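You operate a simulated robot arm through the tools that you are given. There is no shell and no other tool. Be economical: measure what you need, move in short steps, check, and stop when the job is done.

The job below is to be done with a simulated robot arm. You get a single attempt, and the scene is never put back.

TASK
Close the small cabinet drawer. Shut the pale cabinet door one. Fetch the wooden planter and set it on the lamp table top. Stack the pack that says "clips" from the blue mat top on top of the pack marked "plugs". Take the jar marked "nuts" from the two-sided table top and leave it on the fold table top. Open the small cabinet door, take the brown pot saucer and put it on the small cabinet shelf and shut the door again. Push the cupboard door two shut. Do these in any order. Set down upright: jar.

It is judged by the outcome, as a careful person would: the job done as asked, and still so three seconds after it is handed in. It fails if anything else is knocked over, pushed out of place, dropped, spilled or broken. Flat cloth is picked up by pressing the open fingertips on it (5 to 10 N) and closing them slowly along it; thin cloth reads only 2 to 8 mm in the jaws.

THE ROBOT
A 7-joint arm with a two-finger parallel gripper on a trunk, on a base that drives. Base frame: it is fixed to the floor where the robot stands at the start and does not move with it; the origin is under the middle of the robot, x ahead of it, y to its left, z up. Readings come in mm, rad, newtons and seconds.
Its first joint turns from -2.897 to 2.897 rad. Places, roughly: brown pot saucer (16x15x4 cm) [-900, 4400, 800]; cupboard door two [-800, 5500, 1000]; feeder jar, nut jar [-500, 4000, 750]; fold table top [500, 5900, 800]; green card pack, orange card pack, white card pack [-500, 3500, 750]; lamp table top [-600, 2800, 800]; pale cabinet door one [600, 100, 500]; small cabinet door [1000, -200, 1100]; small cabinet drawer [1000, -200, 900]; small cabinet shelf [1200, -200, 1000]; wooden planter [1500, 3000, 1000]. Payload 3.43 kg.
The TCP is the grasp point between the finger pads, 30 mm short of the fingertips. In the tool frame z runs along the fingers and y along their closing line. Largest opening 94 mm; finger width 28, thickness 10; the body of the gripper, 50 by 96 mm, starts 55 mm behind the TCP.
Orientation is that of the tool frame in the base frame, as a unit quaternion [x, y, z, w]. With the fingers straight down and closing along the base's y, the tool's x points along the base's -x, its y along +y and its z along -z.

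THE INTERFACE
- The arm moves only by the tool move_arm. Its argument "commands" is a list of rows, each an object (a shift or turn left out is 0, a gripper value left out holds the last) with "rot": the turn, a rotation vector about the base's x, y, z in units of 6 degrees (1.0 is 6 degrees), a list of three; "offset": the shift along the base's x, y, z in units of 50 mm (1.0 is 50 mm), a list of three; "fingers": the gripper command, from -1 (shut) to 1 (fully open), values between in proportion. In form: [{"rot": [ax, ay, az], "offset": [tx, ty, tz], "fingers": fingers}, ...]. A call has 1 to 10 rows; each row shifts and turns the commanded pose from where the row before left it. A call with a number of a shift or a turn outside -1 to 1 is refused whole. A row lasts 0.2 s, in which the tool goes at most 50 mm and 0.15 rad; a call with a longer step from one row to the next is refused whole, and so is a gripper value outside its range. A pose out of reach is approached as far as the arm can. The call stops where the force on the tool passes 40 N (or 10 N more than at its start, if that is more) or the arm is blocked; 0.2 s more then pass. The fingers move at their own pace (about 45 mm/s each) and stop on an object; they squeeze with about 34 N. The grip force told is the motor's: it shows also when the fingers shut on nothing. Time passes only in rows, and 0.2 s behind the last, so rows that do not move let the fingers close. The reply holds the time, the measured pose of the TCP, the force on the tool along the base axes, the opening and the grip force, in the units named above and with some noise, with the torque about the TCP (base axes, N m) and any sound that the robot's microphone picked up.
- Cameras (640 x 400 px; columns grow to the right, rows downward): "scene" is now at [476.5, 153.4, 1290.5]; the picture's right is [-0.75, -0.67, 0.00], its down [-0.47, 0.53, -0.71] and it looks along [0.47, -0.53, -0.70] (base axes); focal length 214 px, centre (320, 200). "wrist" rides on the gripper at [76, 14, -103] in the tool frame; the picture's right is [-0.18, 0.98, 0.00], its down [-0.75, -0.14, -0.64] and it looks along [-0.63, -0.12, 0.77] (tool axes); focal length 243 px, centre (320, 200). There is no depth. A picture from a camera that has moved, and an enlarged one, comes with that camera's place and axes in the base frame and with its lens.
- camera(camera): a new picture of that camera. No time passes.
- lift_body(by): slides the trunk up (or, below 0, down) by that many mm; the arm and the scene camera ride with it, the base frame stays. It gives what a move gives, with no picture.
- base_move(legs): drives the robot by 1 to 6 legs, each [ahead, left, turn to the left] in mm, mm and rad, along the robot's own axes; the way and the turn of a leg run together, so that a leg with both is an arc; at most 1500 mm and 3.142 rad a leg. The arm and the cameras ride along, it lands a little off, and it stops where it bumps. It gives what a move gives.
- aim_head(pan, tilt): turns the head with the scene camera to pan (to the left, within 1.798 rad either way) and tilt (down, from -0.506 to 1.204), counted from straight ahead of the robot. It gives what a move gives.
- close_up(camera, box): a new picture of the part [left, top, right, bottom] of that camera's present view, enlarged. No time passes.
- sign_off(): hands the job in; it is judged then, once.

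Work in short steps. Places have to be worked out from the pictures, the camera data and where the tool is seen: move nearer, look again, correct. Check each grasp and each placing, and mend what went wrong. You have 196 turns and 174 pictures in all, those below and enlarged ones among them. Open the gripper and draw the arm clear of the work before you hand the job in, unless the task says otherwise; then end with one line.

The tools are called by a JSON object that holds its "method" and its "body". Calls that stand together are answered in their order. move_arm: Moves the arm, as the interface text tells. Its arguments: {"type":"object","properties":{"commands":{"type":"array","items":{"type":"object","properties":{"rot":{"type":"array","items":{"type":"number"}},"offset":{"type":"array","items":{"type":"number"}},"fingers":{"type":"number"}}}}},"required":["commands"]} The other tools are called the same way: lift_body (by) slides the trunk up or down; base_move (legs) drives the base; aim_head (pan, tilt) turns the head that bears the scene camera; camera (camera) takes a picture; close_up (camera, box) takes an enlarged picture of a part of a camera's view; sign_off () hands the job in.

At the start:

```text
clock: 0.0
ee_pos: [529.6, -235.7, 1293.2]
orientation: [0.001, 1.0, 0.0, 0.001]
wrist_force: [0.1, 0.3, -1.0]
wrist_torque: [-0.02, 0.02, 0.02]
width: 94.1
gripper_force: 0.1
trunk travel left (down, up): [-400.0, 90.0]
robot x, y, heading: [-0.3, 0.3, 0.003]
head pan, tilt: [-0.843, 0.78]
```

scene: 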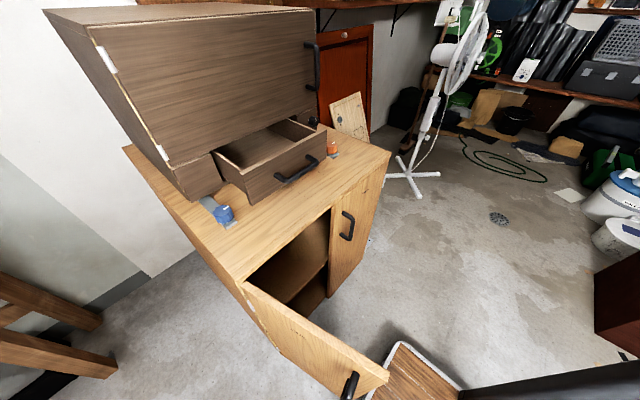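
wrist: 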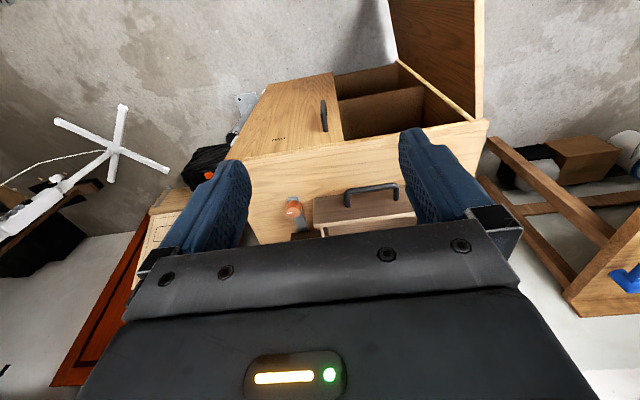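

The first picture shows the small brown cabinet (drawer open) on the pale cabinet with door one open. I look around first to learn the layout.

{"method": "aim_head", "body": {"pan": 0.0, "tilt": 0.5}}

{"method": "camera", "body": {"camera": "scene"}}

{"method": "aim_head", "body": {"pan": 1.5, "tilt": 0.4}}

{"method": "camera", "body": {"camera": "scene"}}

```text
clock: 1.2
ee_pos: [529.1, -235.3, 1294.8]
orientation: [-0.001, 1.0, 0.0, -0.001]
wrist_force: [-0.8, 0.1, -0.5]
wrist_torque: [-0.01, 0.0, -0.01]
width: 94.0
gripper_force: 0.1
trunk travel left (down, up): [-400.0, 90.0]
robot x, y, heading: [-1.6, -3.2, 0.001]
head pan, tilt: [0.0, 0.499]
```

```text
171 pictures are left
camera scene: at [513.2, 214.2, 1314.9], right [0.0, -1.0, 0.0], down [-0.48, 0.0, -0.88], along [0.88, 0.0, -0.48], focal length 214 px, centre (320, 200)
```

scene: 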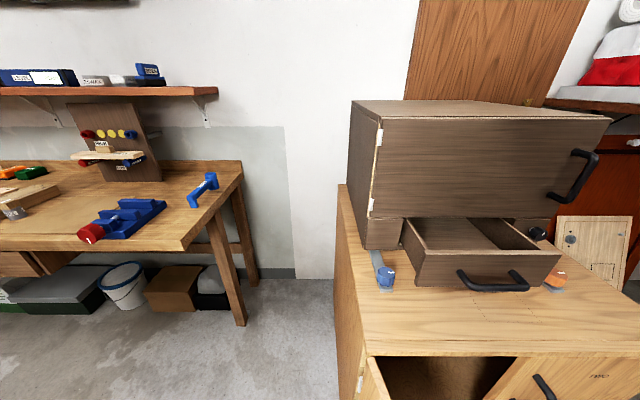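

```text
clock: 2.8
ee_pos: [528.6, -236.8, 1294.4]
orientation: [0.0, 1.0, 0.0, 0.0]
wrist_force: [0.4, 0.8, -0.1]
wrist_torque: [0.01, -0.01, -0.01]
width: 93.8
gripper_force: 0.0
trunk travel left (down, up): [-400.0, 90.0]
robot x, y, heading: [-2.0, 1.8, -0.005]
head pan, tilt: [1.499, 0.4]
```

```text
170 pictures are left
camera scene: at [428.9, 306.7, 1324.1], right [1.0, -0.07, 0.0], down [-0.03, -0.39, -0.92], along [0.07, 0.92, -0.39], focal length 214 px, centre (320, 200)
```

scene: 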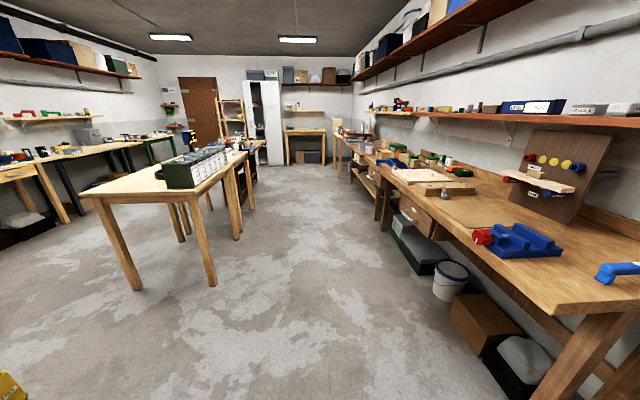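

The drawer front is near x≈857, y −5…−298, z 900…988, with its handle bar near x≈820. I close the fingers, lower the tool in front of it at y≈−150, then look.

{"method": "move_arm", "body": {"commands": [{"offset": [0.3, 0.4, -1], "fingers": -1}, {"offset": [0.3, 0.4, -0.8]}, {"offset": [0.3, 0.4, -0.8]}, {"offset": [0.3, 0.4, -0.8]}, {"offset": [0.3, 0.1, -0.8]}, {"offset": [0.3, 0, -0.8]}, {"offset": [0.3, 0, -0.8]}, {"offset": [0.3, 0, -0.5]}]}}

{"method": "aim_head", "body": {"pan": -0.4, "tilt": 0.7}}

{"method": "camera", "body": {"camera": "scene"}}

{"method": "camera", "body": {"camera": "wrist"}}

```text
refused: row 1 steps farther than a row can; nothing moved
```

```text
clock: 4.6
ee_pos: [529.0, -236.0, 1295.9]
orientation: [0.001, 1.0, 0.0, 0.0]
wrist_force: [-0.1, 0.1, 0.5]
wrist_torque: [-0.02, 0.0, -0.02]
width: 94.1
gripper_force: 0.0
trunk travel left (down, up): [-400.0, 90.0]
robot x, y, heading: [-1.4, 1.8, 0.001]
head pan, tilt: [-0.4, 0.7]
```

```text
169 pictures are left
camera scene: at [500.5, 181.3, 1297.2], right [-0.39, -0.92, 0.0], down [-0.59, 0.25, -0.76], along [0.7, -0.3, -0.64], focal length 214 px, centre (320, 200)
```

scene: 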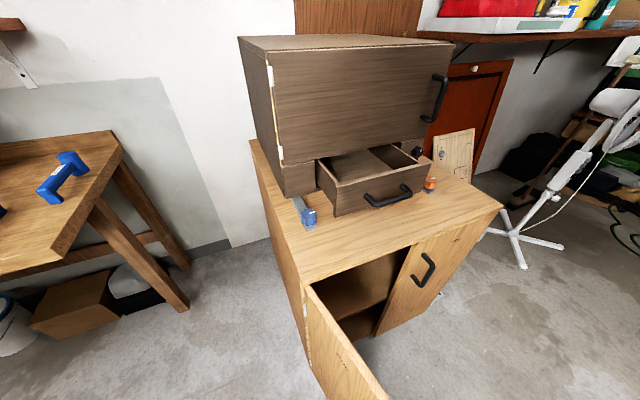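

```text
168 pictures are left
camera wrist: at [452.4, -222.1, 1397.5], right [0.18, 0.98, 0.0], down [0.75, -0.14, 0.64], along [0.63, -0.12, -0.77], focal length 243 px, centre (320, 200)
```

wrist: 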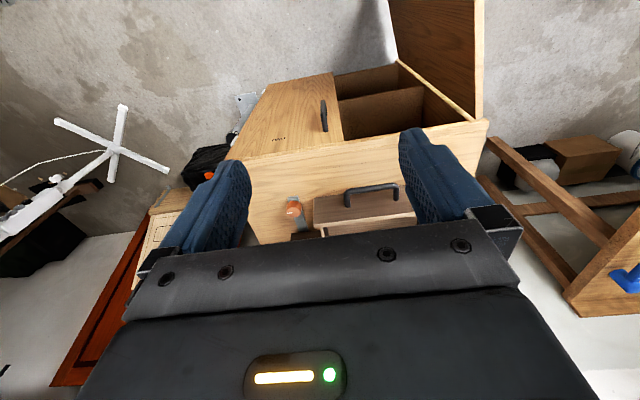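

The row was too long diagonally; I redo the same move in shorter rows.

{"method": "move_arm", "body": {"commands": [{"offset": [0.3, 0.3, -0.8], "fingers": -1}, {"offset": [0.3, 0.3, -0.8]}, {"offset": [0.3, 0.3, -0.8]}, {"offset": [0.3, 0.3, -0.8]}, {"offset": [0.3, 0.3, -0.8]}, {"offset": [0.3, 0.2, -0.8]}, {"offset": [0.3, 0, -0.8]}, {"offset": [0.5, 0, -0.8]}]}}

{"method": "camera", "body": {"camera": "scene"}}

```text
clock: 6.4
ee_pos: [651.9, -166.1, 974.3]
orientation: [0.02, 1.0, -0.002, 0.0]
wrist_force: [0.6, 0.1, 0.1]
wrist_torque: [-0.02, 0.02, -0.01]
width: 0.0
gripper_force: 32.8
trunk travel left (down, up): [-400.0, 90.0]
robot x, y, heading: [-1.8, 4.1, 0.001]
head pan, tilt: [-0.4, 0.7]
```

```text
167 pictures are left
camera scene: at [472.9, 204.9, 1258.5], right [-0.18, -0.98, 0.0], down [-0.93, 0.17, -0.31], along [0.31, -0.06, -0.95], focal length 214 px, centre (320, 200)
```

scene: 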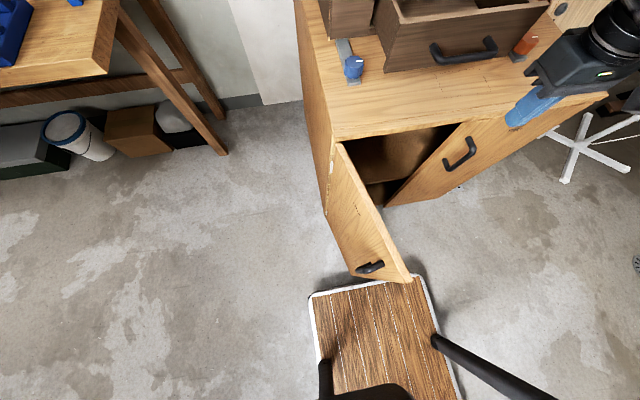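

The tool hangs in front of the handle (handle centre about x 820, y −144, z 950). I lower slightly and push ahead slowly.

{"method": "move_arm", "body": {"commands": [{"offset": [0.6, 0.4, -0.4]}, {"offset": [0.8, 0, 0]}, {"offset": [0.8, 0, 0]}, {"offset": [0.5, 0, 0]}, {"offset": [0.5, 0, 0]}, {"offset": [0.5, 0, 0]}, {"offset": [0.5, 0, 0]}, {"offset": [0.5, 0, 0]}]}}

{"method": "camera", "body": {"camera": "scene"}}

```text
clock: 8.2
ee_pos: [895.1, -129.2, 952.6]
orientation: [-0.001, 1.0, -0.001, 0.0]
wrist_force: [-0.2, -0.4, -0.2]
wrist_torque: [0.0, -0.03, 0.02]
width: 0.3
gripper_force: 32.9
trunk travel left (down, up): [-400.0, 90.0]
robot x, y, heading: [-1.1, 2.0, 0.0]
head pan, tilt: [-0.4, 0.7]
```

```text
166 pictures are left
camera scene: at [500.3, 181.4, 1297.1], right [-0.39, -0.92, 0.0], down [-0.59, 0.25, -0.76], along [0.7, -0.3, -0.64], focal length 214 px, centre (320, 200)
```

scene: 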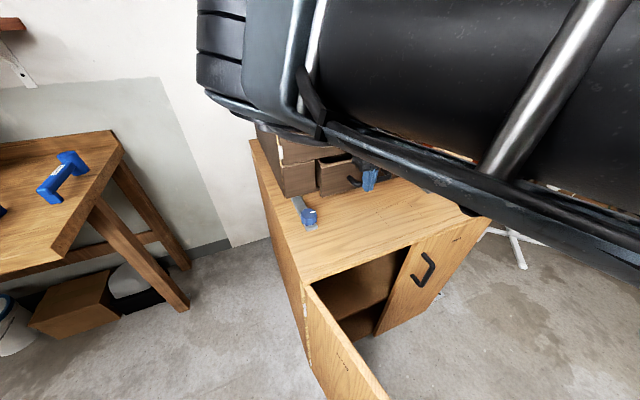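

The drawer is moving in without much force. I keep pushing in small steps until it stops.

{"method": "move_arm", "body": {"commands": [{"offset": [0.4, 0, 0]}, {"offset": [0.4, 0, 0]}, {"offset": [0.3, 0, 0]}, {"offset": [0.2, 0, 0]}, {"offset": [0.2, 0, 0]}]}}

{"method": "camera", "body": {"camera": "wrist"}}

{"method": "camera", "body": {"camera": "scene"}}

```text
clock: 9.0
ee_pos: [937.2, -131.7, 951.7]
orientation: [0.002, 1.0, 0.002, -0.009]
wrist_force: [-9.5, 1.2, 4.6]
wrist_torque: [0.0, 0.11, -0.01]
width: 0.1
gripper_force: 32.8
trunk travel left (down, up): [-400.0, 90.0]
robot x, y, heading: [-1.9, -1.2, -0.002]
head pan, tilt: [-0.4, 0.7]
stopped in row 3: the force on the tool passed its limit at 54 N (the readings are from after the stop); the commanded pose is now the measured one
```

```text
165 pictures are left
camera wrist: at [862.6, -117.5, 1056.4], right [0.19, 0.98, 0.0], down [0.76, -0.15, 0.63], along [0.62, -0.12, -0.78], focal length 243 px, centre (320, 200)
```

wrist: 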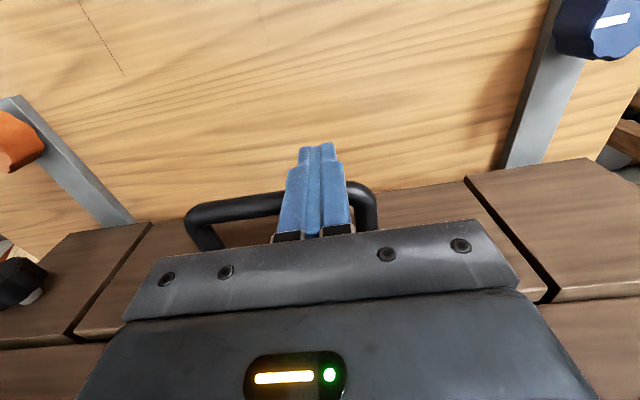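

```text
164 pictures are left
camera scene: at [499.6, 181.4, 1297.5], right [-0.39, -0.92, 0.0], down [-0.59, 0.25, -0.77], along [0.7, -0.3, -0.64], focal length 214 px, centre (320, 200)
```

scene: 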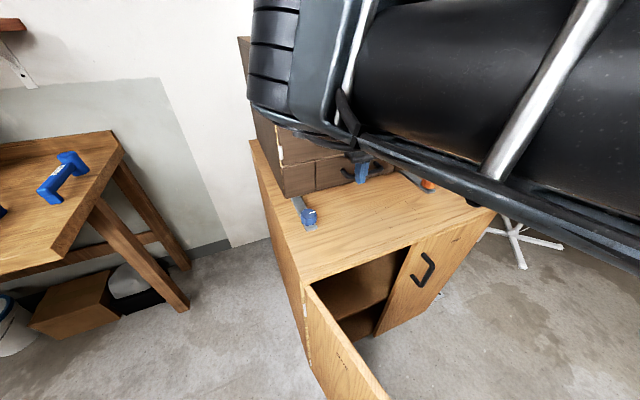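

The drawer is flush now. Next I back off, tilt the fingertips forward 30° and move over to the outer side of the open pale door (hinge ≈(717,118), tip ≈(431,56)).

{"method": "move_arm", "body": {"commands": [{"offset": [-0.9, 0, 0.2]}, {"offset": [-0.9, 0, 0.2], "rot": [0, -1, 0]}, {"offset": [-0.9, 0, 0.2], "rot": [0, -1, 0]}, {"offset": [-0.9, 0, 0], "rot": [0, -1, 0]}, {"offset": [-0.9, 0.4, 0], "rot": [0, -1, 0]}, {"offset": [-0.85, 0.5, 0], "rot": [0, -1, 0]}, {"offset": [-0.85, 0.5, 0]}, {"offset": [-0.85, 0.5, 0]}, {"offset": [-0.85, 0.5, 0]}, {"offset": [-0.85, 0.5, 0]}]}}

{"method": "camera", "body": {"camera": "wrist"}}

{"method": "aim_head", "body": {"pan": -0.2, "tilt": 0.9}}

{"method": "camera", "body": {"camera": "scene"}}

```text
clock: 10.4
ee_pos: [668.5, -164.3, 981.2]
orientation: [0.083, 0.971, -0.019, 0.222]
wrist_force: [-0.7, 0.3, 0.7]
wrist_torque: [0.02, 0.01, -0.03]
width: 0.2
gripper_force: 33.0
trunk travel left (down, up): [-400.0, 90.0]
robot x, y, heading: [-1.5, -0.2, -0.002]
head pan, tilt: [-0.4, 0.7]
stopped in row 6: the arm was blocked; the commanded pose is now the measured one
```

```text
163 pictures are left
camera wrist: at [559.2, -130.9, 1040.9], right [0.33, 0.94, 0.08], down [0.37, -0.21, 0.91], along [0.87, -0.27, -0.41], focal length 243 px, centre (320, 200)
```

wrist: 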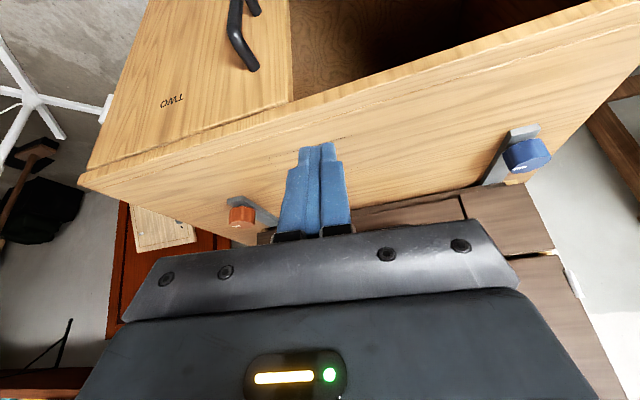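

```text
clock: 11.1
ee_pos: [673.3, -158.9, 982.5]
orientation: [0.078, 0.971, -0.015, 0.227]
wrist_force: [0.4, -0.5, -0.6]
wrist_torque: [0.0, 0.0, 0.04]
width: 0.0
gripper_force: 33.0
trunk travel left (down, up): [-400.0, 90.0]
robot x, y, heading: [-0.8, 0.7, -0.001]
head pan, tilt: [-0.201, 0.901]
```

```text
162 pictures are left
camera scene: at [496.9, 199.2, 1282.2], right [-0.2, -0.98, 0.0], down [-0.76, 0.15, -0.63], along [0.62, -0.13, -0.77], focal length 214 px, centre (320, 200)
```

scene: 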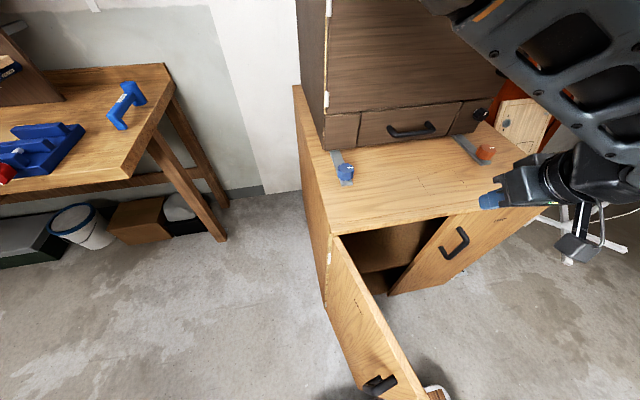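

The arm was blocked — likely by its own head mast on the left. I'll drive the base back a bit and to the left so the door lies to the robot's right, where the arm has room.

{"method": "base_move", "body": {"legs": [[-100, 0, 0], [0, 480, 0]]}}

{"method": "aim_head", "body": {"pan": -0.7, "tilt": 0.8}}

{"method": "camera", "body": {"camera": "scene"}}

```text
clock: 14.7
ee_pos: [572.5, 312.7, 983.4]
orientation: [0.079, 0.971, -0.017, 0.224]
wrist_force: [0.3, -0.9, -0.7]
wrist_torque: [0.0, 0.04, 0.01]
width: 0.0
gripper_force: 32.9
trunk travel left (down, up): [-400.0, 90.0]
robot x, y, heading: [-101.7, 475.2, 0.001]
head pan, tilt: [-0.201, 0.901]
```

```text
clock: 15.6
ee_pos: [571.6, 312.4, 981.5]
orientation: [0.082, 0.971, -0.019, 0.225]
wrist_force: [0.3, -0.2, -0.1]
wrist_torque: [-0.02, 0.03, -0.01]
width: 0.0
gripper_force: 33.0
trunk travel left (down, up): [-400.0, 90.0]
robot x, y, heading: [-100.6, 475.4, 0.002]
head pan, tilt: [-0.7, 0.799]
```

```text
161 pictures are left
camera scene: at [394.2, 664.1, 1282.7], right [-0.32, -0.95, 0.0], down [-0.73, 0.25, -0.64], along [0.6, -0.21, -0.77], focal length 214 px, centre (320, 200)
```

scene: 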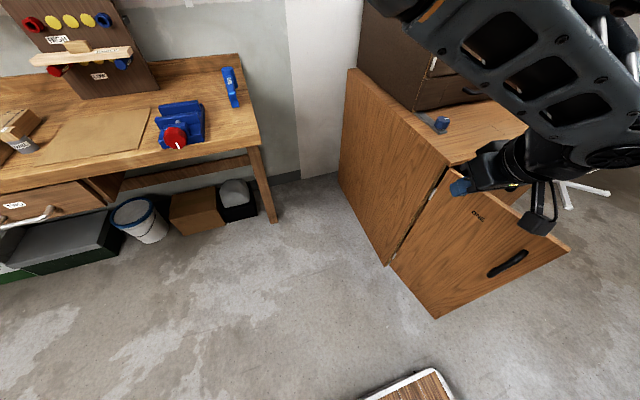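

Now the open door's outer face is clearly visible: hinge ≈(738,115), tip ≈(422,58), top z≈833. I lower the fingertips beside its outer face.

{"method": "move_arm", "body": {"commands": [{"offset": [-0.17, -0.53, -0.67]}, {"offset": [-0.17, -0.53, -0.67]}, {"offset": [-0.17, -0.53, -0.67]}, {"offset": [-0.17, -0.53, -0.67]}, {"offset": [-0.17, -0.53, -0.67]}]}}

{"method": "camera", "body": {"camera": "scene"}}

{"method": "camera", "body": {"camera": "wrist"}}

```text
clock: 16.8
ee_pos: [528.2, 182.3, 813.0]
orientation: [0.079, 0.971, -0.017, 0.226]
wrist_force: [-0.2, 0.2, -0.2]
wrist_torque: [-0.02, 0.01, -0.02]
width: 0.0
gripper_force: 32.8
trunk travel left (down, up): [-400.0, 90.0]
robot x, y, heading: [-101.7, 472.6, -0.001]
head pan, tilt: [-0.7, 0.799]
```

```text
160 pictures are left
camera scene: at [383.3, 637.7, 1289.0], right [-0.64, -0.77, 0.0], down [-0.55, 0.46, -0.7], along [0.53, -0.45, -0.72], focal length 214 px, centre (320, 200)
```

scene: 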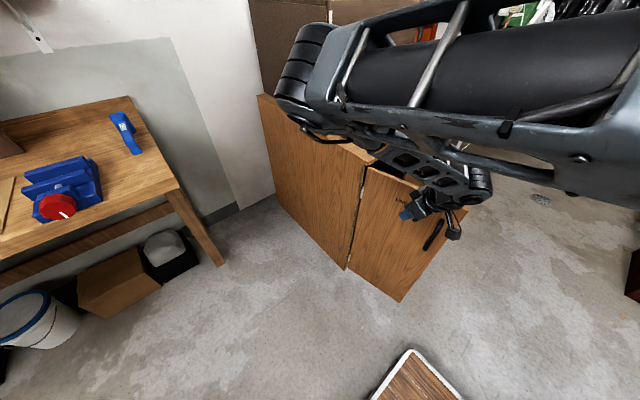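

```text
159 pictures are left
camera wrist: at [418.0, 213.5, 873.4], right [0.32, 0.94, 0.08], down [0.37, -0.2, 0.91], along [0.87, -0.26, -0.41], focal length 243 px, centre (320, 200)
```

wrist: 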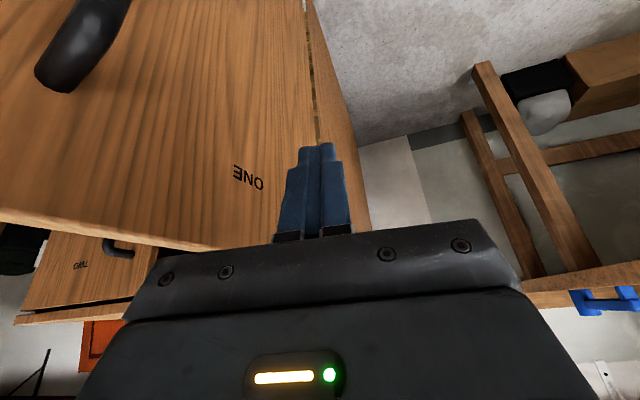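

The fingertips are beside the outer face, below the door's top edge. I push the door round along its arc.

{"method": "move_arm", "body": {"commands": [{"offset": [0.02, -0.86, 0]}, {"offset": [0.02, -0.86, 0]}, {"offset": [0.18, -0.66, 0]}, {"offset": [0.18, -0.66, 0]}, {"offset": [0.28, -0.42, 0]}, {"offset": [0.28, -0.42, 0]}, {"offset": [0.38, -0.34, 0]}, {"offset": [0.38, -0.34, 0]}, {"offset": [0.46, -0.24, 0]}]}}

{"method": "camera", "body": {"camera": "scene"}}

{"method": "camera", "body": {"camera": "wrist"}}

```text
clock: 18.8
ee_pos: [637.0, -59.0, 815.4]
orientation: [0.079, 0.971, -0.017, 0.225]
wrist_force: [0.8, -1.1, 0.8]
wrist_torque: [-0.02, -0.01, 0.01]
width: 0.0
gripper_force: 33.3
trunk travel left (down, up): [-400.0, 90.0]
robot x, y, heading: [-102.6, 470.8, 0.003]
head pan, tilt: [-0.7, 0.799]
```

```text
158 pictures are left
camera scene: at [383.4, 637.0, 1289.0], right [-0.64, -0.77, 0.0], down [-0.55, 0.46, -0.7], along [0.53, -0.45, -0.72], focal length 214 px, centre (320, 200)
```

scene: 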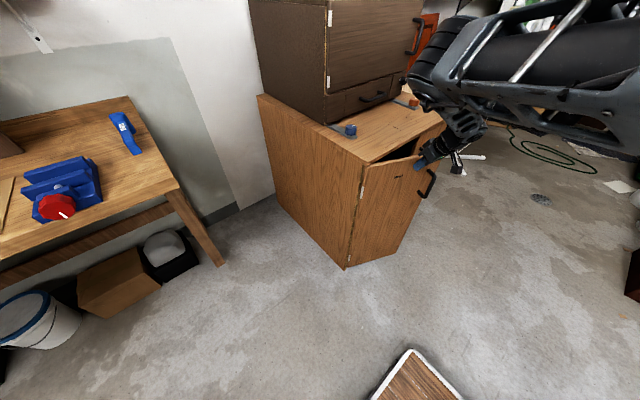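

```text
157 pictures are left
camera wrist: at [527.1, -26.1, 874.3], right [0.32, 0.94, 0.08], down [0.37, -0.21, 0.91], along [0.87, -0.26, -0.41], focal length 243 px, centre (320, 200)
```

wrist: 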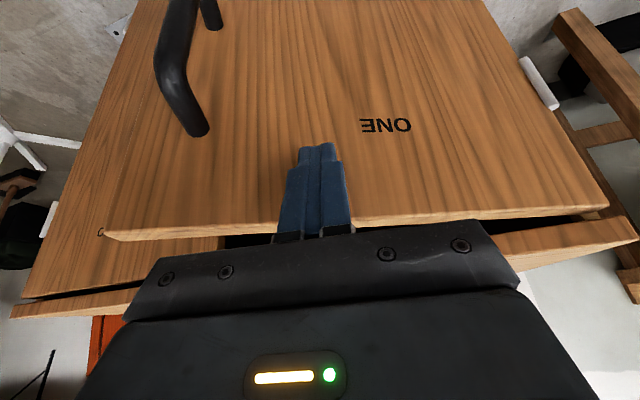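

The door is about 25° from shut. I keep pushing forward gently until it seats.

{"method": "move_arm", "body": {"commands": [{"offset": [0.44, -0.2, 0]}, {"offset": [0.44, -0.15, 0]}, {"offset": [0.35, 0, 0]}, {"offset": [0.3, 0, 0]}, {"offset": [0.3, 0, 0]}, {"offset": [0.3, 0, 0]}]}}

{"method": "camera", "body": {"camera": "scene"}}

{"method": "camera", "body": {"camera": "wrist"}}

```text
clock: 19.9
ee_pos: [715.9, -77.3, 812.4]
orientation: [0.081, 0.972, -0.015, 0.22]
wrist_force: [-2.2, -2.3, -0.6]
wrist_torque: [-0.07, 0.08, -0.09]
width: 0.0
gripper_force: 33.0
trunk travel left (down, up): [-400.0, 90.0]
robot x, y, heading: [-97.1, 474.1, -0.001]
head pan, tilt: [-0.7, 0.799]
stopped in row 5: the force on the tool passed its limit at 57 N (the readings are from after the stop); the commanded pose is now the measured one
```

```text
156 pictures are left
camera scene: at [383.0, 637.0, 1289.0], right [-0.64, -0.77, 0.0], down [-0.55, 0.46, -0.7], along [0.53, -0.45, -0.72], focal length 214 px, centre (320, 200)
```

scene: 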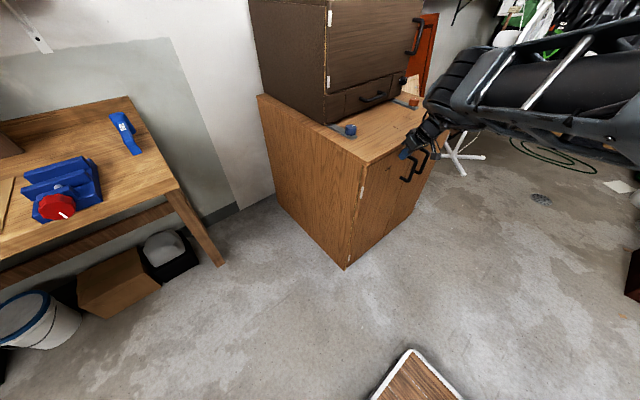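

```text
155 pictures are left
camera wrist: at [606.0, -45.7, 873.2], right [0.33, 0.94, 0.08], down [0.38, -0.21, 0.9], along [0.87, -0.26, -0.42], focal length 243 px, centre (320, 200)
```

wrist: 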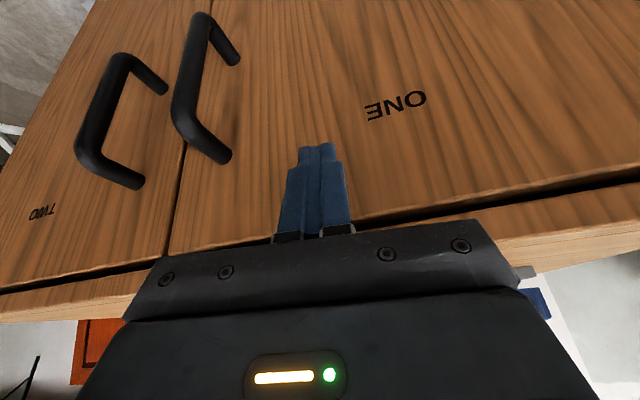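

Door one is shut flush. Next is the small cabinet door: I pull the arm back and up, then drive back in front of the cabinet.

{"method": "move_arm", "body": {"commands": [{"offset": [-0.9, 0, 0.3]}, {"offset": [-0.7, 0, 0.6]}, {"offset": [-0.5, -0.1, 0.8]}, {"offset": [0, -0.1, 0.9]}, {"offset": [0, 0, 0.9]}, {"offset": [0, 0, 0.9]}, {"offset": [0, 0, 0.9]}, {"offset": [0, 0, 0.6]}]}}

{"method": "base_move", "body": {"legs": [[0, -475, 0], [60, 0, 0]]}}

{"method": "aim_head", "body": {"pan": -0.5, "tilt": 0.5}}

{"method": "camera", "body": {"camera": "scene"}}

{"method": "camera", "body": {"camera": "wrist"}}

```text
clock: 21.8
ee_pos: [611.6, -87.2, 1108.2]
orientation: [0.081, 0.972, -0.015, 0.22]
wrist_force: [-0.1, 0.2, -0.1]
wrist_torque: [0.04, -0.02, 0.0]
width: 0.0
gripper_force: 32.5
trunk travel left (down, up): [-400.0, 90.0]
robot x, y, heading: [-102.8, 471.5, -0.002]
head pan, tilt: [-0.7, 0.799]
```

```text
clock: 25.1
ee_pos: [669.2, -562.8, 1107.8]
orientation: [0.082, 0.972, -0.015, 0.22]
wrist_force: [0.1, 0.3, -0.3]
wrist_torque: [0.0, -0.05, -0.01]
width: 0.2
gripper_force: 32.9
trunk travel left (down, up): [-400.0, 90.0]
robot x, y, heading: [-42.3, -2.2, -0.002]
head pan, tilt: [-0.7, 0.799]
```

```text
clock: 25.9
ee_pos: [669.0, -563.6, 1108.3]
orientation: [0.082, 0.972, -0.016, 0.219]
wrist_force: [0.2, 0.5, -0.9]
wrist_torque: [-0.02, 0.03, -0.02]
width: 0.1
gripper_force: 33.6
trunk travel left (down, up): [-400.0, 90.0]
robot x, y, heading: [-38.7, -2.7, -0.0]
head pan, tilt: [-0.499, 0.499]
```

```text
154 pictures are left
camera scene: at [462.1, 169.8, 1314.9], right [-0.48, -0.88, 0.0], down [-0.42, 0.23, -0.88], along [0.77, -0.42, -0.48], focal length 214 px, centre (320, 200)
```

scene: 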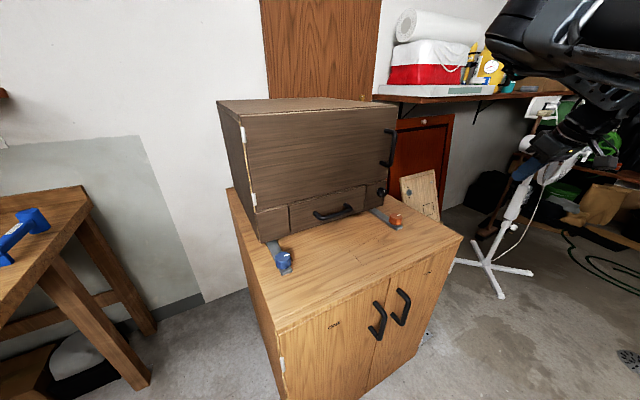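

```text
153 pictures are left
camera wrist: at [559.7, -531.1, 1168.3], right [0.33, 0.94, 0.08], down [0.37, -0.21, 0.9], along [0.87, -0.26, -0.42], focal length 243 px, centre (320, 200)
```

wrist: 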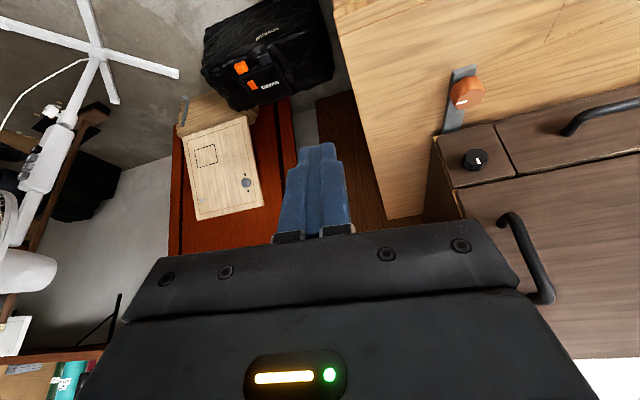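

The handle triangulates to about (957,−374,1125). I tilt the fingers more toward horizontal and open them, then drive 150 mm ahead to bring it within reach.

{"method": "move_arm", "body": {"commands": [{"rot": [0, -1, 0], "fingers": 1}, {"rot": [0, -1, 0]}, {"rot": [0, -1, 0]}, {"rot": [0, -1, 0]}, {"rot": [0, -1, 0]}, {"rot": [0, -1, 0]}, {"rot": [0, -0.5, 0]}]}}

{"method": "base_move", "body": {"legs": [[140, 0, 0]]}}

{"method": "camera", "body": {"camera": "wrist"}}

{"method": "camera", "body": {"camera": "scene"}}

```text
clock: 27.6
ee_pos: [669.2, -563.7, 1107.1]
orientation: [0.082, 0.842, 0.013, 0.533]
wrist_force: [-0.5, 0.2, -0.2]
wrist_torque: [-0.01, -0.01, 0.01]
width: 94.1
gripper_force: 0.1
trunk travel left (down, up): [-400.0, 90.0]
robot x, y, heading: [-41.2, 4.0, 0.0]
head pan, tilt: [-0.499, 0.499]
```

```text
clock: 28.9
ee_pos: [810.0, -563.5, 1107.1]
orientation: [0.082, 0.843, 0.013, 0.532]
wrist_force: [0.1, 1.1, -0.2]
wrist_torque: [0.0, 0.01, 0.03]
width: 94.0
gripper_force: 0.0
trunk travel left (down, up): [-400.0, 90.0]
robot x, y, heading: [104.7, 0.6, 0.001]
head pan, tilt: [-0.499, 0.499]
```

```text
152 pictures are left
camera wrist: at [687.0, -531.2, 1086.4], right [0.2, 0.94, 0.27], down [-0.28, -0.21, 0.94], along [0.94, -0.26, 0.22], focal length 243 px, centre (320, 200)
```

wrist: 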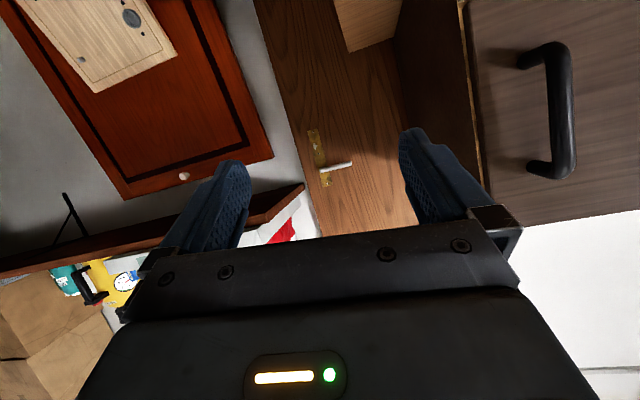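

```text
151 pictures are left
camera scene: at [603.0, 169.5, 1315.0], right [-0.48, -0.88, 0.0], down [-0.42, 0.23, -0.88], along [0.77, -0.42, -0.48], focal length 214 px, centre (320, 200)
```

scene: 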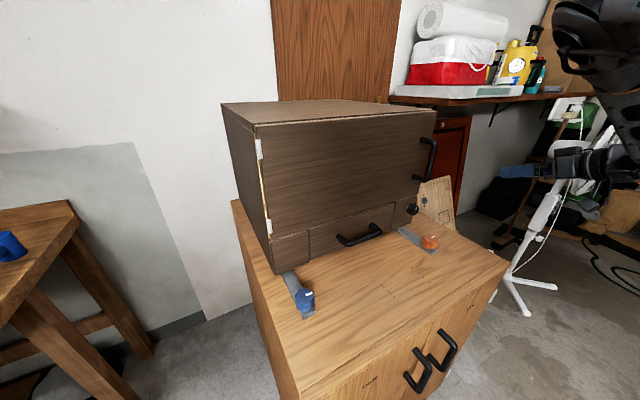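

Handle refined to ≈(956,−368,1122). I move to a pre-grasp 90 mm short of it and check with the wrist camera.

{"method": "move_arm", "body": {"commands": [{"offset": [0.1, 0.5, 0.5]}, {"offset": [0.2, 0.8, 0.35]}, {"offset": [0.3, 0.8, 0.2]}, {"offset": [0.3, 0.9, 0.1]}, {"offset": [0.24, 0.94, 0.05]}]}}

{"method": "camera", "body": {"camera": "wrist"}}

```text
clock: 30.1
ee_pos: [863.2, -368.9, 1157.1]
orientation: [0.086, 0.848, 0.014, 0.523]
wrist_force: [-0.6, -0.4, -0.3]
wrist_torque: [0.02, 0.01, 0.03]
width: 94.1
gripper_force: 0.0
trunk travel left (down, up): [-400.0, 90.0]
robot x, y, heading: [101.0, 2.8, -0.002]
head pan, tilt: [-0.499, 0.499]
```

```text
150 pictures are left
camera wrist: at [739.2, -335.2, 1137.4], right [0.21, 0.94, 0.27], down [-0.26, -0.22, 0.94], along [0.94, -0.27, 0.2], focal length 243 px, centre (320, 200)
```

wrist: 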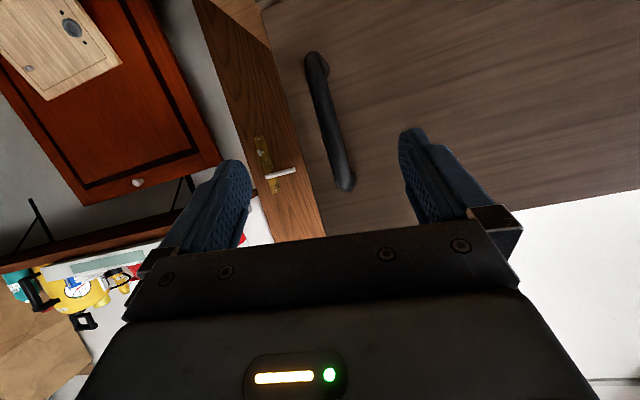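

The bar lies between the open fingers. I advance and close on it.

{"method": "move_arm", "body": {"commands": [{"offset": [0.55, 0, -0.25]}, {"offset": [0.55, 0, -0.25]}, {"offset": [0.5, 0, -0.2]}, {"fingers": -1}, {}, {}, {}, {}, {}]}}

{"method": "camera", "body": {"camera": "wrist"}}

```text
clock: 32.1
ee_pos: [946.3, -367.9, 1134.2]
orientation: [0.083, 0.844, 0.012, 0.53]
wrist_force: [-3.2, -17.8, -3.2]
wrist_torque: [-1.23, 0.37, -0.21]
width: 21.0
gripper_force: 45.5
trunk travel left (down, up): [-400.0, 90.0]
robot x, y, heading: [103.5, -1.3, -0.003]
head pan, tilt: [-0.499, 0.499]
```

```text
149 pictures are left
camera wrist: at [823.3, -335.9, 1111.9], right [0.21, 0.94, 0.27], down [-0.28, -0.21, 0.94], along [0.94, -0.27, 0.22], focal length 243 px, centre (320, 200)
```

wrist: 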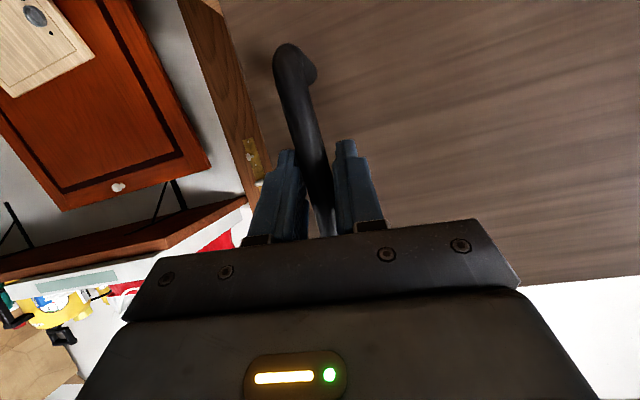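

The handle is gripped (21 mm). I pull the door along its arc, yawing with it.

{"method": "move_arm", "body": {"commands": [{"offset": [-0.4, 0.04, 0], "rot": [0, 0, -0.4]}, {"offset": [-0.6, 0.1, 0], "rot": [0, 0, -0.7]}, {"offset": [-0.6, 0.11, 0], "rot": [0, 0, -0.7]}, {"offset": [-0.6, 0.18, 0], "rot": [0, 0, -0.7]}, {"offset": [-0.6, 0.22, 0], "rot": [0, 0, -0.7]}]}}

{"method": "camera", "body": {"camera": "scene"}}

```text
clock: 33.3
ee_pos: [808.8, -330.5, 1133.3]
orientation: [0.219, 0.818, -0.073, 0.527]
wrist_force: [9.1, 17.8, 10.1]
wrist_torque: [-0.74, 1.42, 0.2]
width: 21.1
gripper_force: 44.8
trunk travel left (down, up): [-400.0, 90.0]
robot x, y, heading: [104.6, -0.2, -0.005]
head pan, tilt: [-0.499, 0.499]
```

```text
148 pictures are left
camera scene: at [603.2, 170.7, 1315.0], right [-0.48, -0.88, 0.0], down [-0.42, 0.23, -0.88], along [0.77, -0.42, -0.48], focal length 214 px, centre (320, 200)
```

scene: 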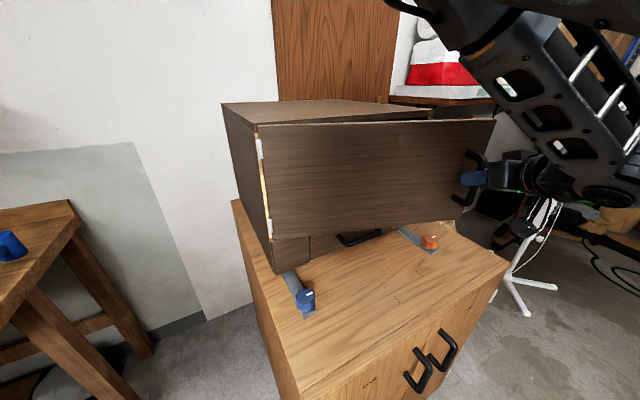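

The door swings well (~20°). I keep pulling along the arc.

{"method": "move_arm", "body": {"commands": [{"offset": [-0.7, 0.36, 0], "rot": [0, 0, -0.8]}, {"offset": [-0.66, 0.4, 0], "rot": [0, 0, -0.8]}, {"offset": [-0.62, 0.46, 0], "rot": [0, 0, -0.8]}, {"offset": [-0.58, 0.52, 0], "rot": [0, 0, -0.8]}]}}

{"method": "camera", "body": {"camera": "scene"}}

```text
clock: 33.8
ee_pos: [765.6, -306.0, 1133.0]
orientation: [0.264, 0.803, -0.103, 0.524]
wrist_force: [4.3, 4.8, 5.8]
wrist_torque: [-1.04, 0.67, 0.01]
width: 20.5
gripper_force: 45.5
out of reach, approached as far as the arm can: row 2
trunk travel left (down, up): [-400.0, 90.0]
robot x, y, heading: [102.3, -0.0, -0.0]
head pan, tilt: [-0.499, 0.499]
stopped in row 2: the force on the tool passed its limit at 47 N (the readings are from after the stop); the commanded pose is now the measured one
```

```text
147 pictures are left
camera scene: at [603.3, 170.6, 1314.7], right [-0.48, -0.88, 0.0], down [-0.42, 0.23, -0.88], along [0.77, -0.42, -0.48], focal length 214 px, centre (320, 200)
```

scene: 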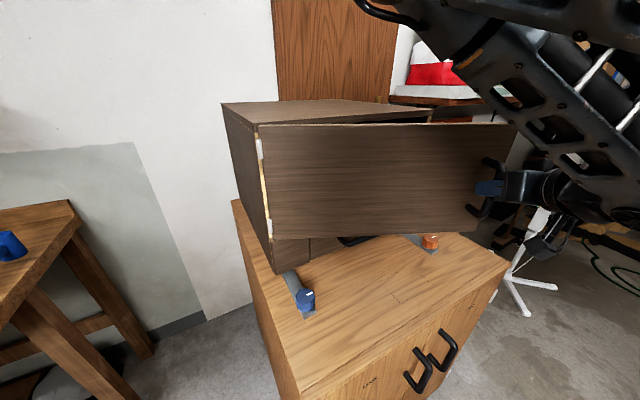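

The arm is at its limit here, so I keep the grip and let the base draw the door further along the arc.

{"method": "base_move", "body": {"legs": [[-60, 45, 0], [-53, 50, 0]]}}

{"method": "camera", "body": {"camera": "scene"}}

```text
clock: 35.5
ee_pos: [650.0, -211.4, 1133.2]
orientation: [0.266, 0.803, -0.103, 0.523]
wrist_force: [-10.5, -11.1, 6.6]
wrist_torque: [-1.41, 0.37, -0.19]
width: 20.8
gripper_force: 44.7
trunk travel left (down, up): [-400.0, 90.0]
robot x, y, heading: [-10.9, 94.8, -0.0]
head pan, tilt: [-0.499, 0.499]
```

```text
146 pictures are left
camera scene: at [489.3, 265.7, 1315.2], right [-0.48, -0.88, 0.0], down [-0.42, 0.23, -0.88], along [0.77, -0.42, -0.48], focal length 214 px, centre (320, 200)
```

scene: 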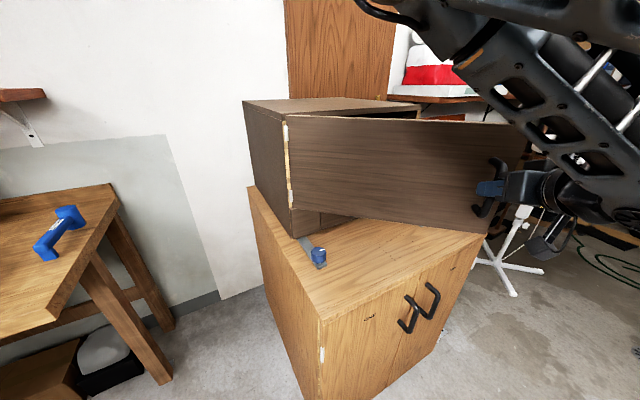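

Works nicely with little force; I continue along the arc with the base.

{"method": "base_move", "body": {"legs": [[-35, 47, 0], [-29, 51, 0]]}}

{"method": "base_move", "body": {"legs": [[-22, 54, 0], [-14, 56, 0]]}}

{"method": "camera", "body": {"camera": "scene"}}

```text
clock: 37.0
ee_pos: [584.7, -115.3, 1132.9]
orientation: [0.268, 0.802, -0.106, 0.523]
wrist_force: [-30.8, -15.8, -2.0]
wrist_torque: [-1.52, 0.38, -0.36]
width: 19.9
gripper_force: 45.1
trunk travel left (down, up): [-400.0, 90.0]
robot x, y, heading: [-76.8, 193.1, -0.001]
head pan, tilt: [-0.499, 0.499]
```

```text
clock: 38.9
ee_pos: [544.7, -6.9, 1133.2]
orientation: [0.27, 0.802, -0.112, 0.52]
wrist_force: [0.2, -0.7, 0.8]
wrist_torque: [-1.46, 0.8, -0.09]
width: 19.0
gripper_force: 45.1
trunk travel left (down, up): [-400.0, 90.0]
robot x, y, heading: [-112.2, 302.8, -0.002]
head pan, tilt: [-0.499, 0.499]
stopped in leg 2: the force on the tool passed its limit at 47 N (the readings are from after the stop); the commanded pose is now the measured one
```

```text
145 pictures are left
camera scene: at [389.9, 474.1, 1314.9], right [-0.48, -0.88, 0.0], down [-0.42, 0.23, -0.88], along [0.77, -0.42, -0.48], focal length 214 px, centre (320, 200)
```

scene: 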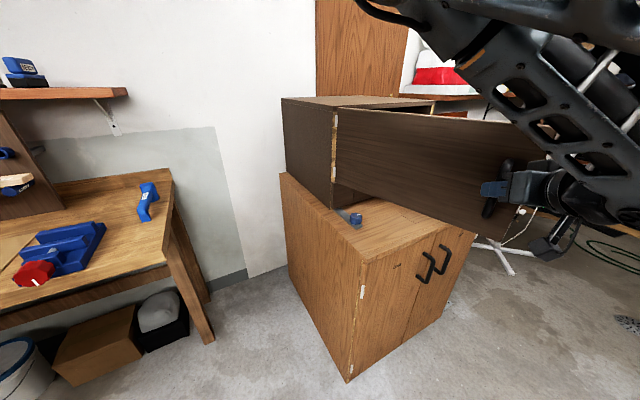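

The door is open about 80°, enough. I release partly and back straight out of the handle with the base.

{"method": "move_arm", "body": {"commands": [{"fingers": -0.1}, {}, {}]}}

{"method": "base_move", "body": {"legs": [[-120, 72, 0]]}}

{"method": "camera", "body": {"camera": "scene"}}

{"method": "camera", "body": {"camera": "wrist"}}

```text
clock: 39.7
ee_pos: [545.7, -6.7, 1132.6]
orientation: [0.271, 0.802, -0.112, 0.52]
wrist_force: [0.9, 0.6, -1.2]
wrist_torque: [0.0, -0.02, -0.04]
width: 42.3
gripper_force: 0.0
trunk travel left (down, up): [-400.0, 90.0]
robot x, y, heading: [-114.8, 305.2, -0.005]
head pan, tilt: [-0.499, 0.499]
```

```text
clock: 41.0
ee_pos: [425.7, 65.8, 1131.8]
orientation: [0.271, 0.802, -0.111, 0.521]
wrist_force: [-0.8, -0.2, 0.4]
wrist_torque: [0.0, -0.02, 0.01]
width: 42.3
gripper_force: 0.1
trunk travel left (down, up): [-400.0, 90.0]
robot x, y, heading: [-235.8, 376.5, -0.006]
head pan, tilt: [-0.499, 0.499]
```

```text
144 pictures are left
camera scene: at [269.2, 546.4, 1314.9], right [-0.48, -0.88, 0.0], down [-0.42, 0.23, -0.88], along [0.77, -0.42, -0.48], focal length 214 px, centre (320, 200)
```

scene: 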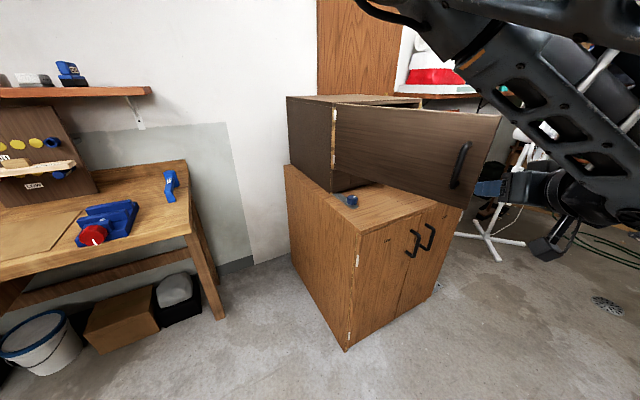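

```text
143 pictures are left
camera wrist: at [329.0, 148.9, 1110.9], right [0.6, 0.76, 0.27], down [-0.34, -0.06, 0.94], along [0.73, -0.65, 0.22], focal length 243 px, centre (320, 200)
```

wrist: 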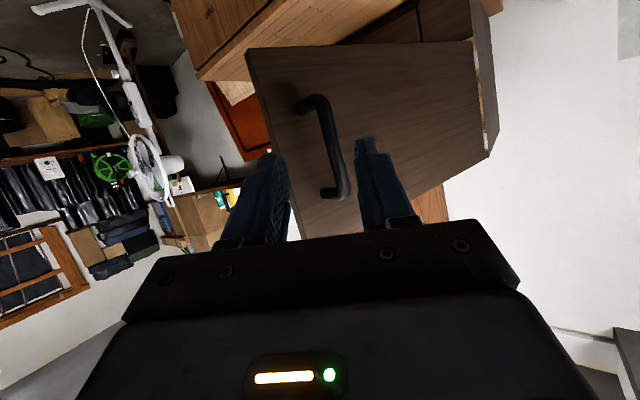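

Door stays open at ~75–80°. Now I drive left clear of it and up the aisle, then look.

{"method": "base_move", "body": {"legs": [[0, 350, 0], [480, 300, 0], [0, 600, 0]]}}

{"method": "aim_head", "body": {"pan": 1.5, "tilt": 0.3}}

{"method": "camera", "body": {"camera": "scene"}}

{"method": "aim_head", "body": {"pan": 0.6, "tilt": 0.3}}

{"method": "camera", "body": {"camera": "scene"}}

```text
clock: 49.1
ee_pos: [904.8, 1319.9, 1132.3]
orientation: [0.27, 0.802, -0.111, 0.521]
wrist_force: [-0.1, 0.2, 0.6]
wrist_torque: [0.04, 0.01, 0.0]
width: 42.4
gripper_force: 0.0
trunk travel left (down, up): [-400.0, 90.0]
robot x, y, heading: [242.3, 1630.8, -0.001]
head pan, tilt: [-0.499, 0.499]
```

```text
clock: 51.1
ee_pos: [904.4, 1320.1, 1131.9]
orientation: [0.271, 0.802, -0.111, 0.52]
wrist_force: [0.4, 0.0, -0.7]
wrist_torque: [0.0, 0.01, -0.02]
width: 42.2
gripper_force: 0.2
trunk travel left (down, up): [-400.0, 90.0]
robot x, y, heading: [248.1, 1631.7, -0.001]
head pan, tilt: [1.499, 0.3]
```

```text
142 pictures are left
camera scene: at [674.8, 1937.2, 1333.3], right [1.0, -0.07, 0.0], down [-0.02, -0.29, -0.96], along [0.07, 0.95, -0.3], focal length 214 px, centre (320, 200)
```

scene: 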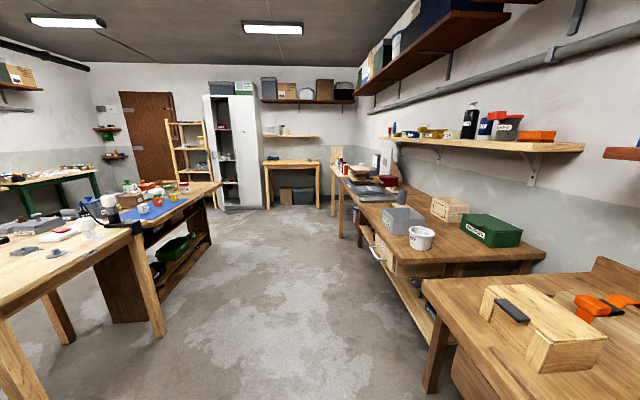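

```text
clock: 52.3
ee_pos: [906.0, 1320.6, 1131.7]
orientation: [0.271, 0.802, -0.111, 0.521]
wrist_force: [0.2, 0.3, 0.7]
wrist_torque: [-0.01, -0.03, 0.01]
width: 42.5
gripper_force: 0.1
trunk travel left (down, up): [-400.0, 90.0]
robot x, y, heading: [244.8, 1626.9, 0.0]
head pan, tilt: [0.6, 0.3]
```

```text
141 pictures are left
camera scene: at [745.1, 1896.8, 1333.3], right [0.57, -0.82, 0.0], down [-0.24, -0.17, -0.96], along [0.79, 0.54, -0.3], focal length 214 px, centre (320, 200)
```

scene: 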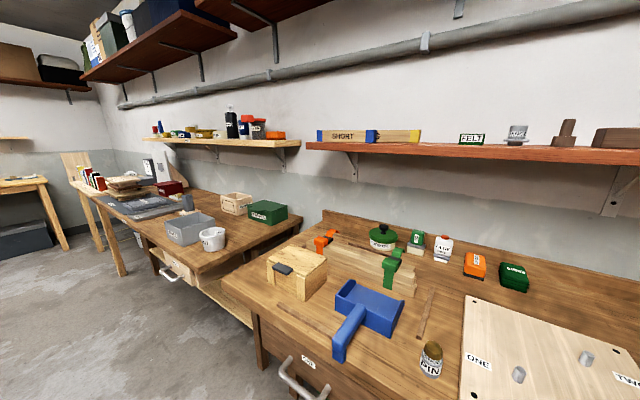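

The planter appears to be the pale wooden box on the second bench. I strafe on to y≈3250 and look at it.

{"method": "base_move", "body": {"legs": [[0, 1000, 0], [0, 600, 0]]}}

{"method": "aim_head", "body": {"pan": -0.4, "tilt": 0.45}}

{"method": "camera", "body": {"camera": "scene"}}

{"method": "camera", "body": {"camera": "wrist"}}

```text
clock: 60.5
ee_pos: [902.0, 2926.2, 1133.1]
orientation: [0.267, 0.804, -0.109, 0.521]
wrist_force: [0.1, 0.5, -0.1]
wrist_torque: [0.0, 0.01, 0.04]
width: 42.4
gripper_force: 0.2
trunk travel left (down, up): [-400.0, 90.0]
robot x, y, heading: [242.6, 3230.2, 0.002]
head pan, tilt: [0.6, 0.3]
```

```text
clock: 61.7
ee_pos: [901.1, 2926.2, 1133.8]
orientation: [0.267, 0.804, -0.109, 0.521]
wrist_force: [0.3, -0.3, 0.0]
wrist_torque: [-0.01, 0.0, 0.0]
width: 42.4
gripper_force: 0.1
trunk travel left (down, up): [-400.0, 90.0]
robot x, y, heading: [240.7, 3231.3, 0.006]
head pan, tilt: [-0.4, 0.45]
```

```text
140 pictures are left
camera scene: at [746.3, 3413.4, 1319.4], right [-0.38, -0.92, 0.0], down [-0.4, 0.17, -0.9], along [0.83, -0.34, -0.44], focal length 214 px, centre (320, 200)
```

scene: 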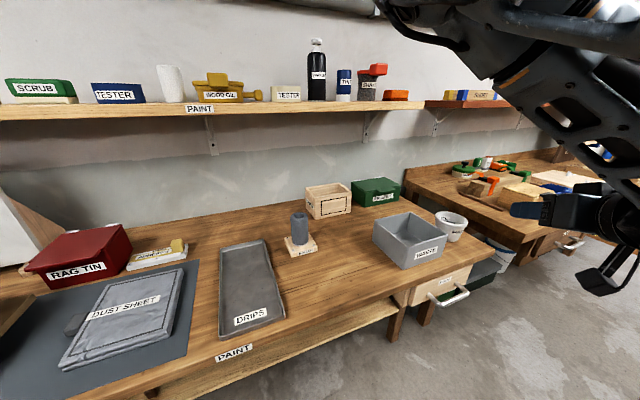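

```text
139 pictures are left
camera wrist: at [805.1, 3008.6, 1111.0], right [0.59, 0.76, 0.27], down [-0.34, -0.06, 0.94], along [0.73, -0.65, 0.22], focal length 243 px, centre (320, 200)
```

wrist: 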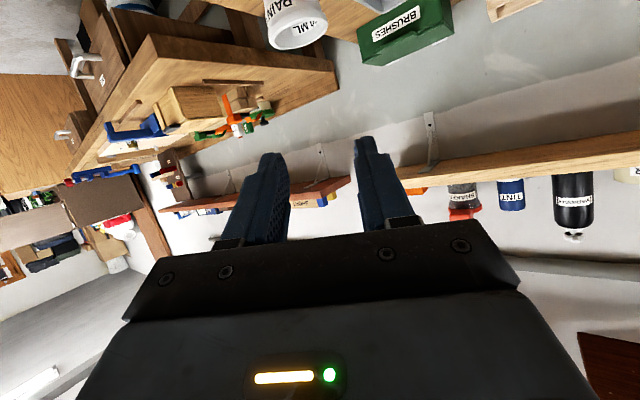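

Let me enlarge the pale wooden box and its neighbours to confirm it is the planter.

{"method": "close_up", "body": {"camera": "scene", "box": [270, 160, 480, 290]}}

```text
3.05 times, centred on (375, 225) of scene
camera zoom: at [746.3, 3413.4, 1319.4], right [-0.38, -0.92, 0.0], down [-0.4, 0.17, -0.9], along [0.83, -0.34, -0.44], focal length 654 px, centre (152, 124)
```

zoom: 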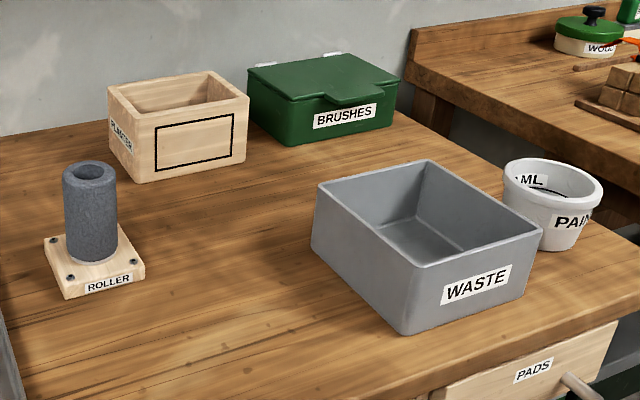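

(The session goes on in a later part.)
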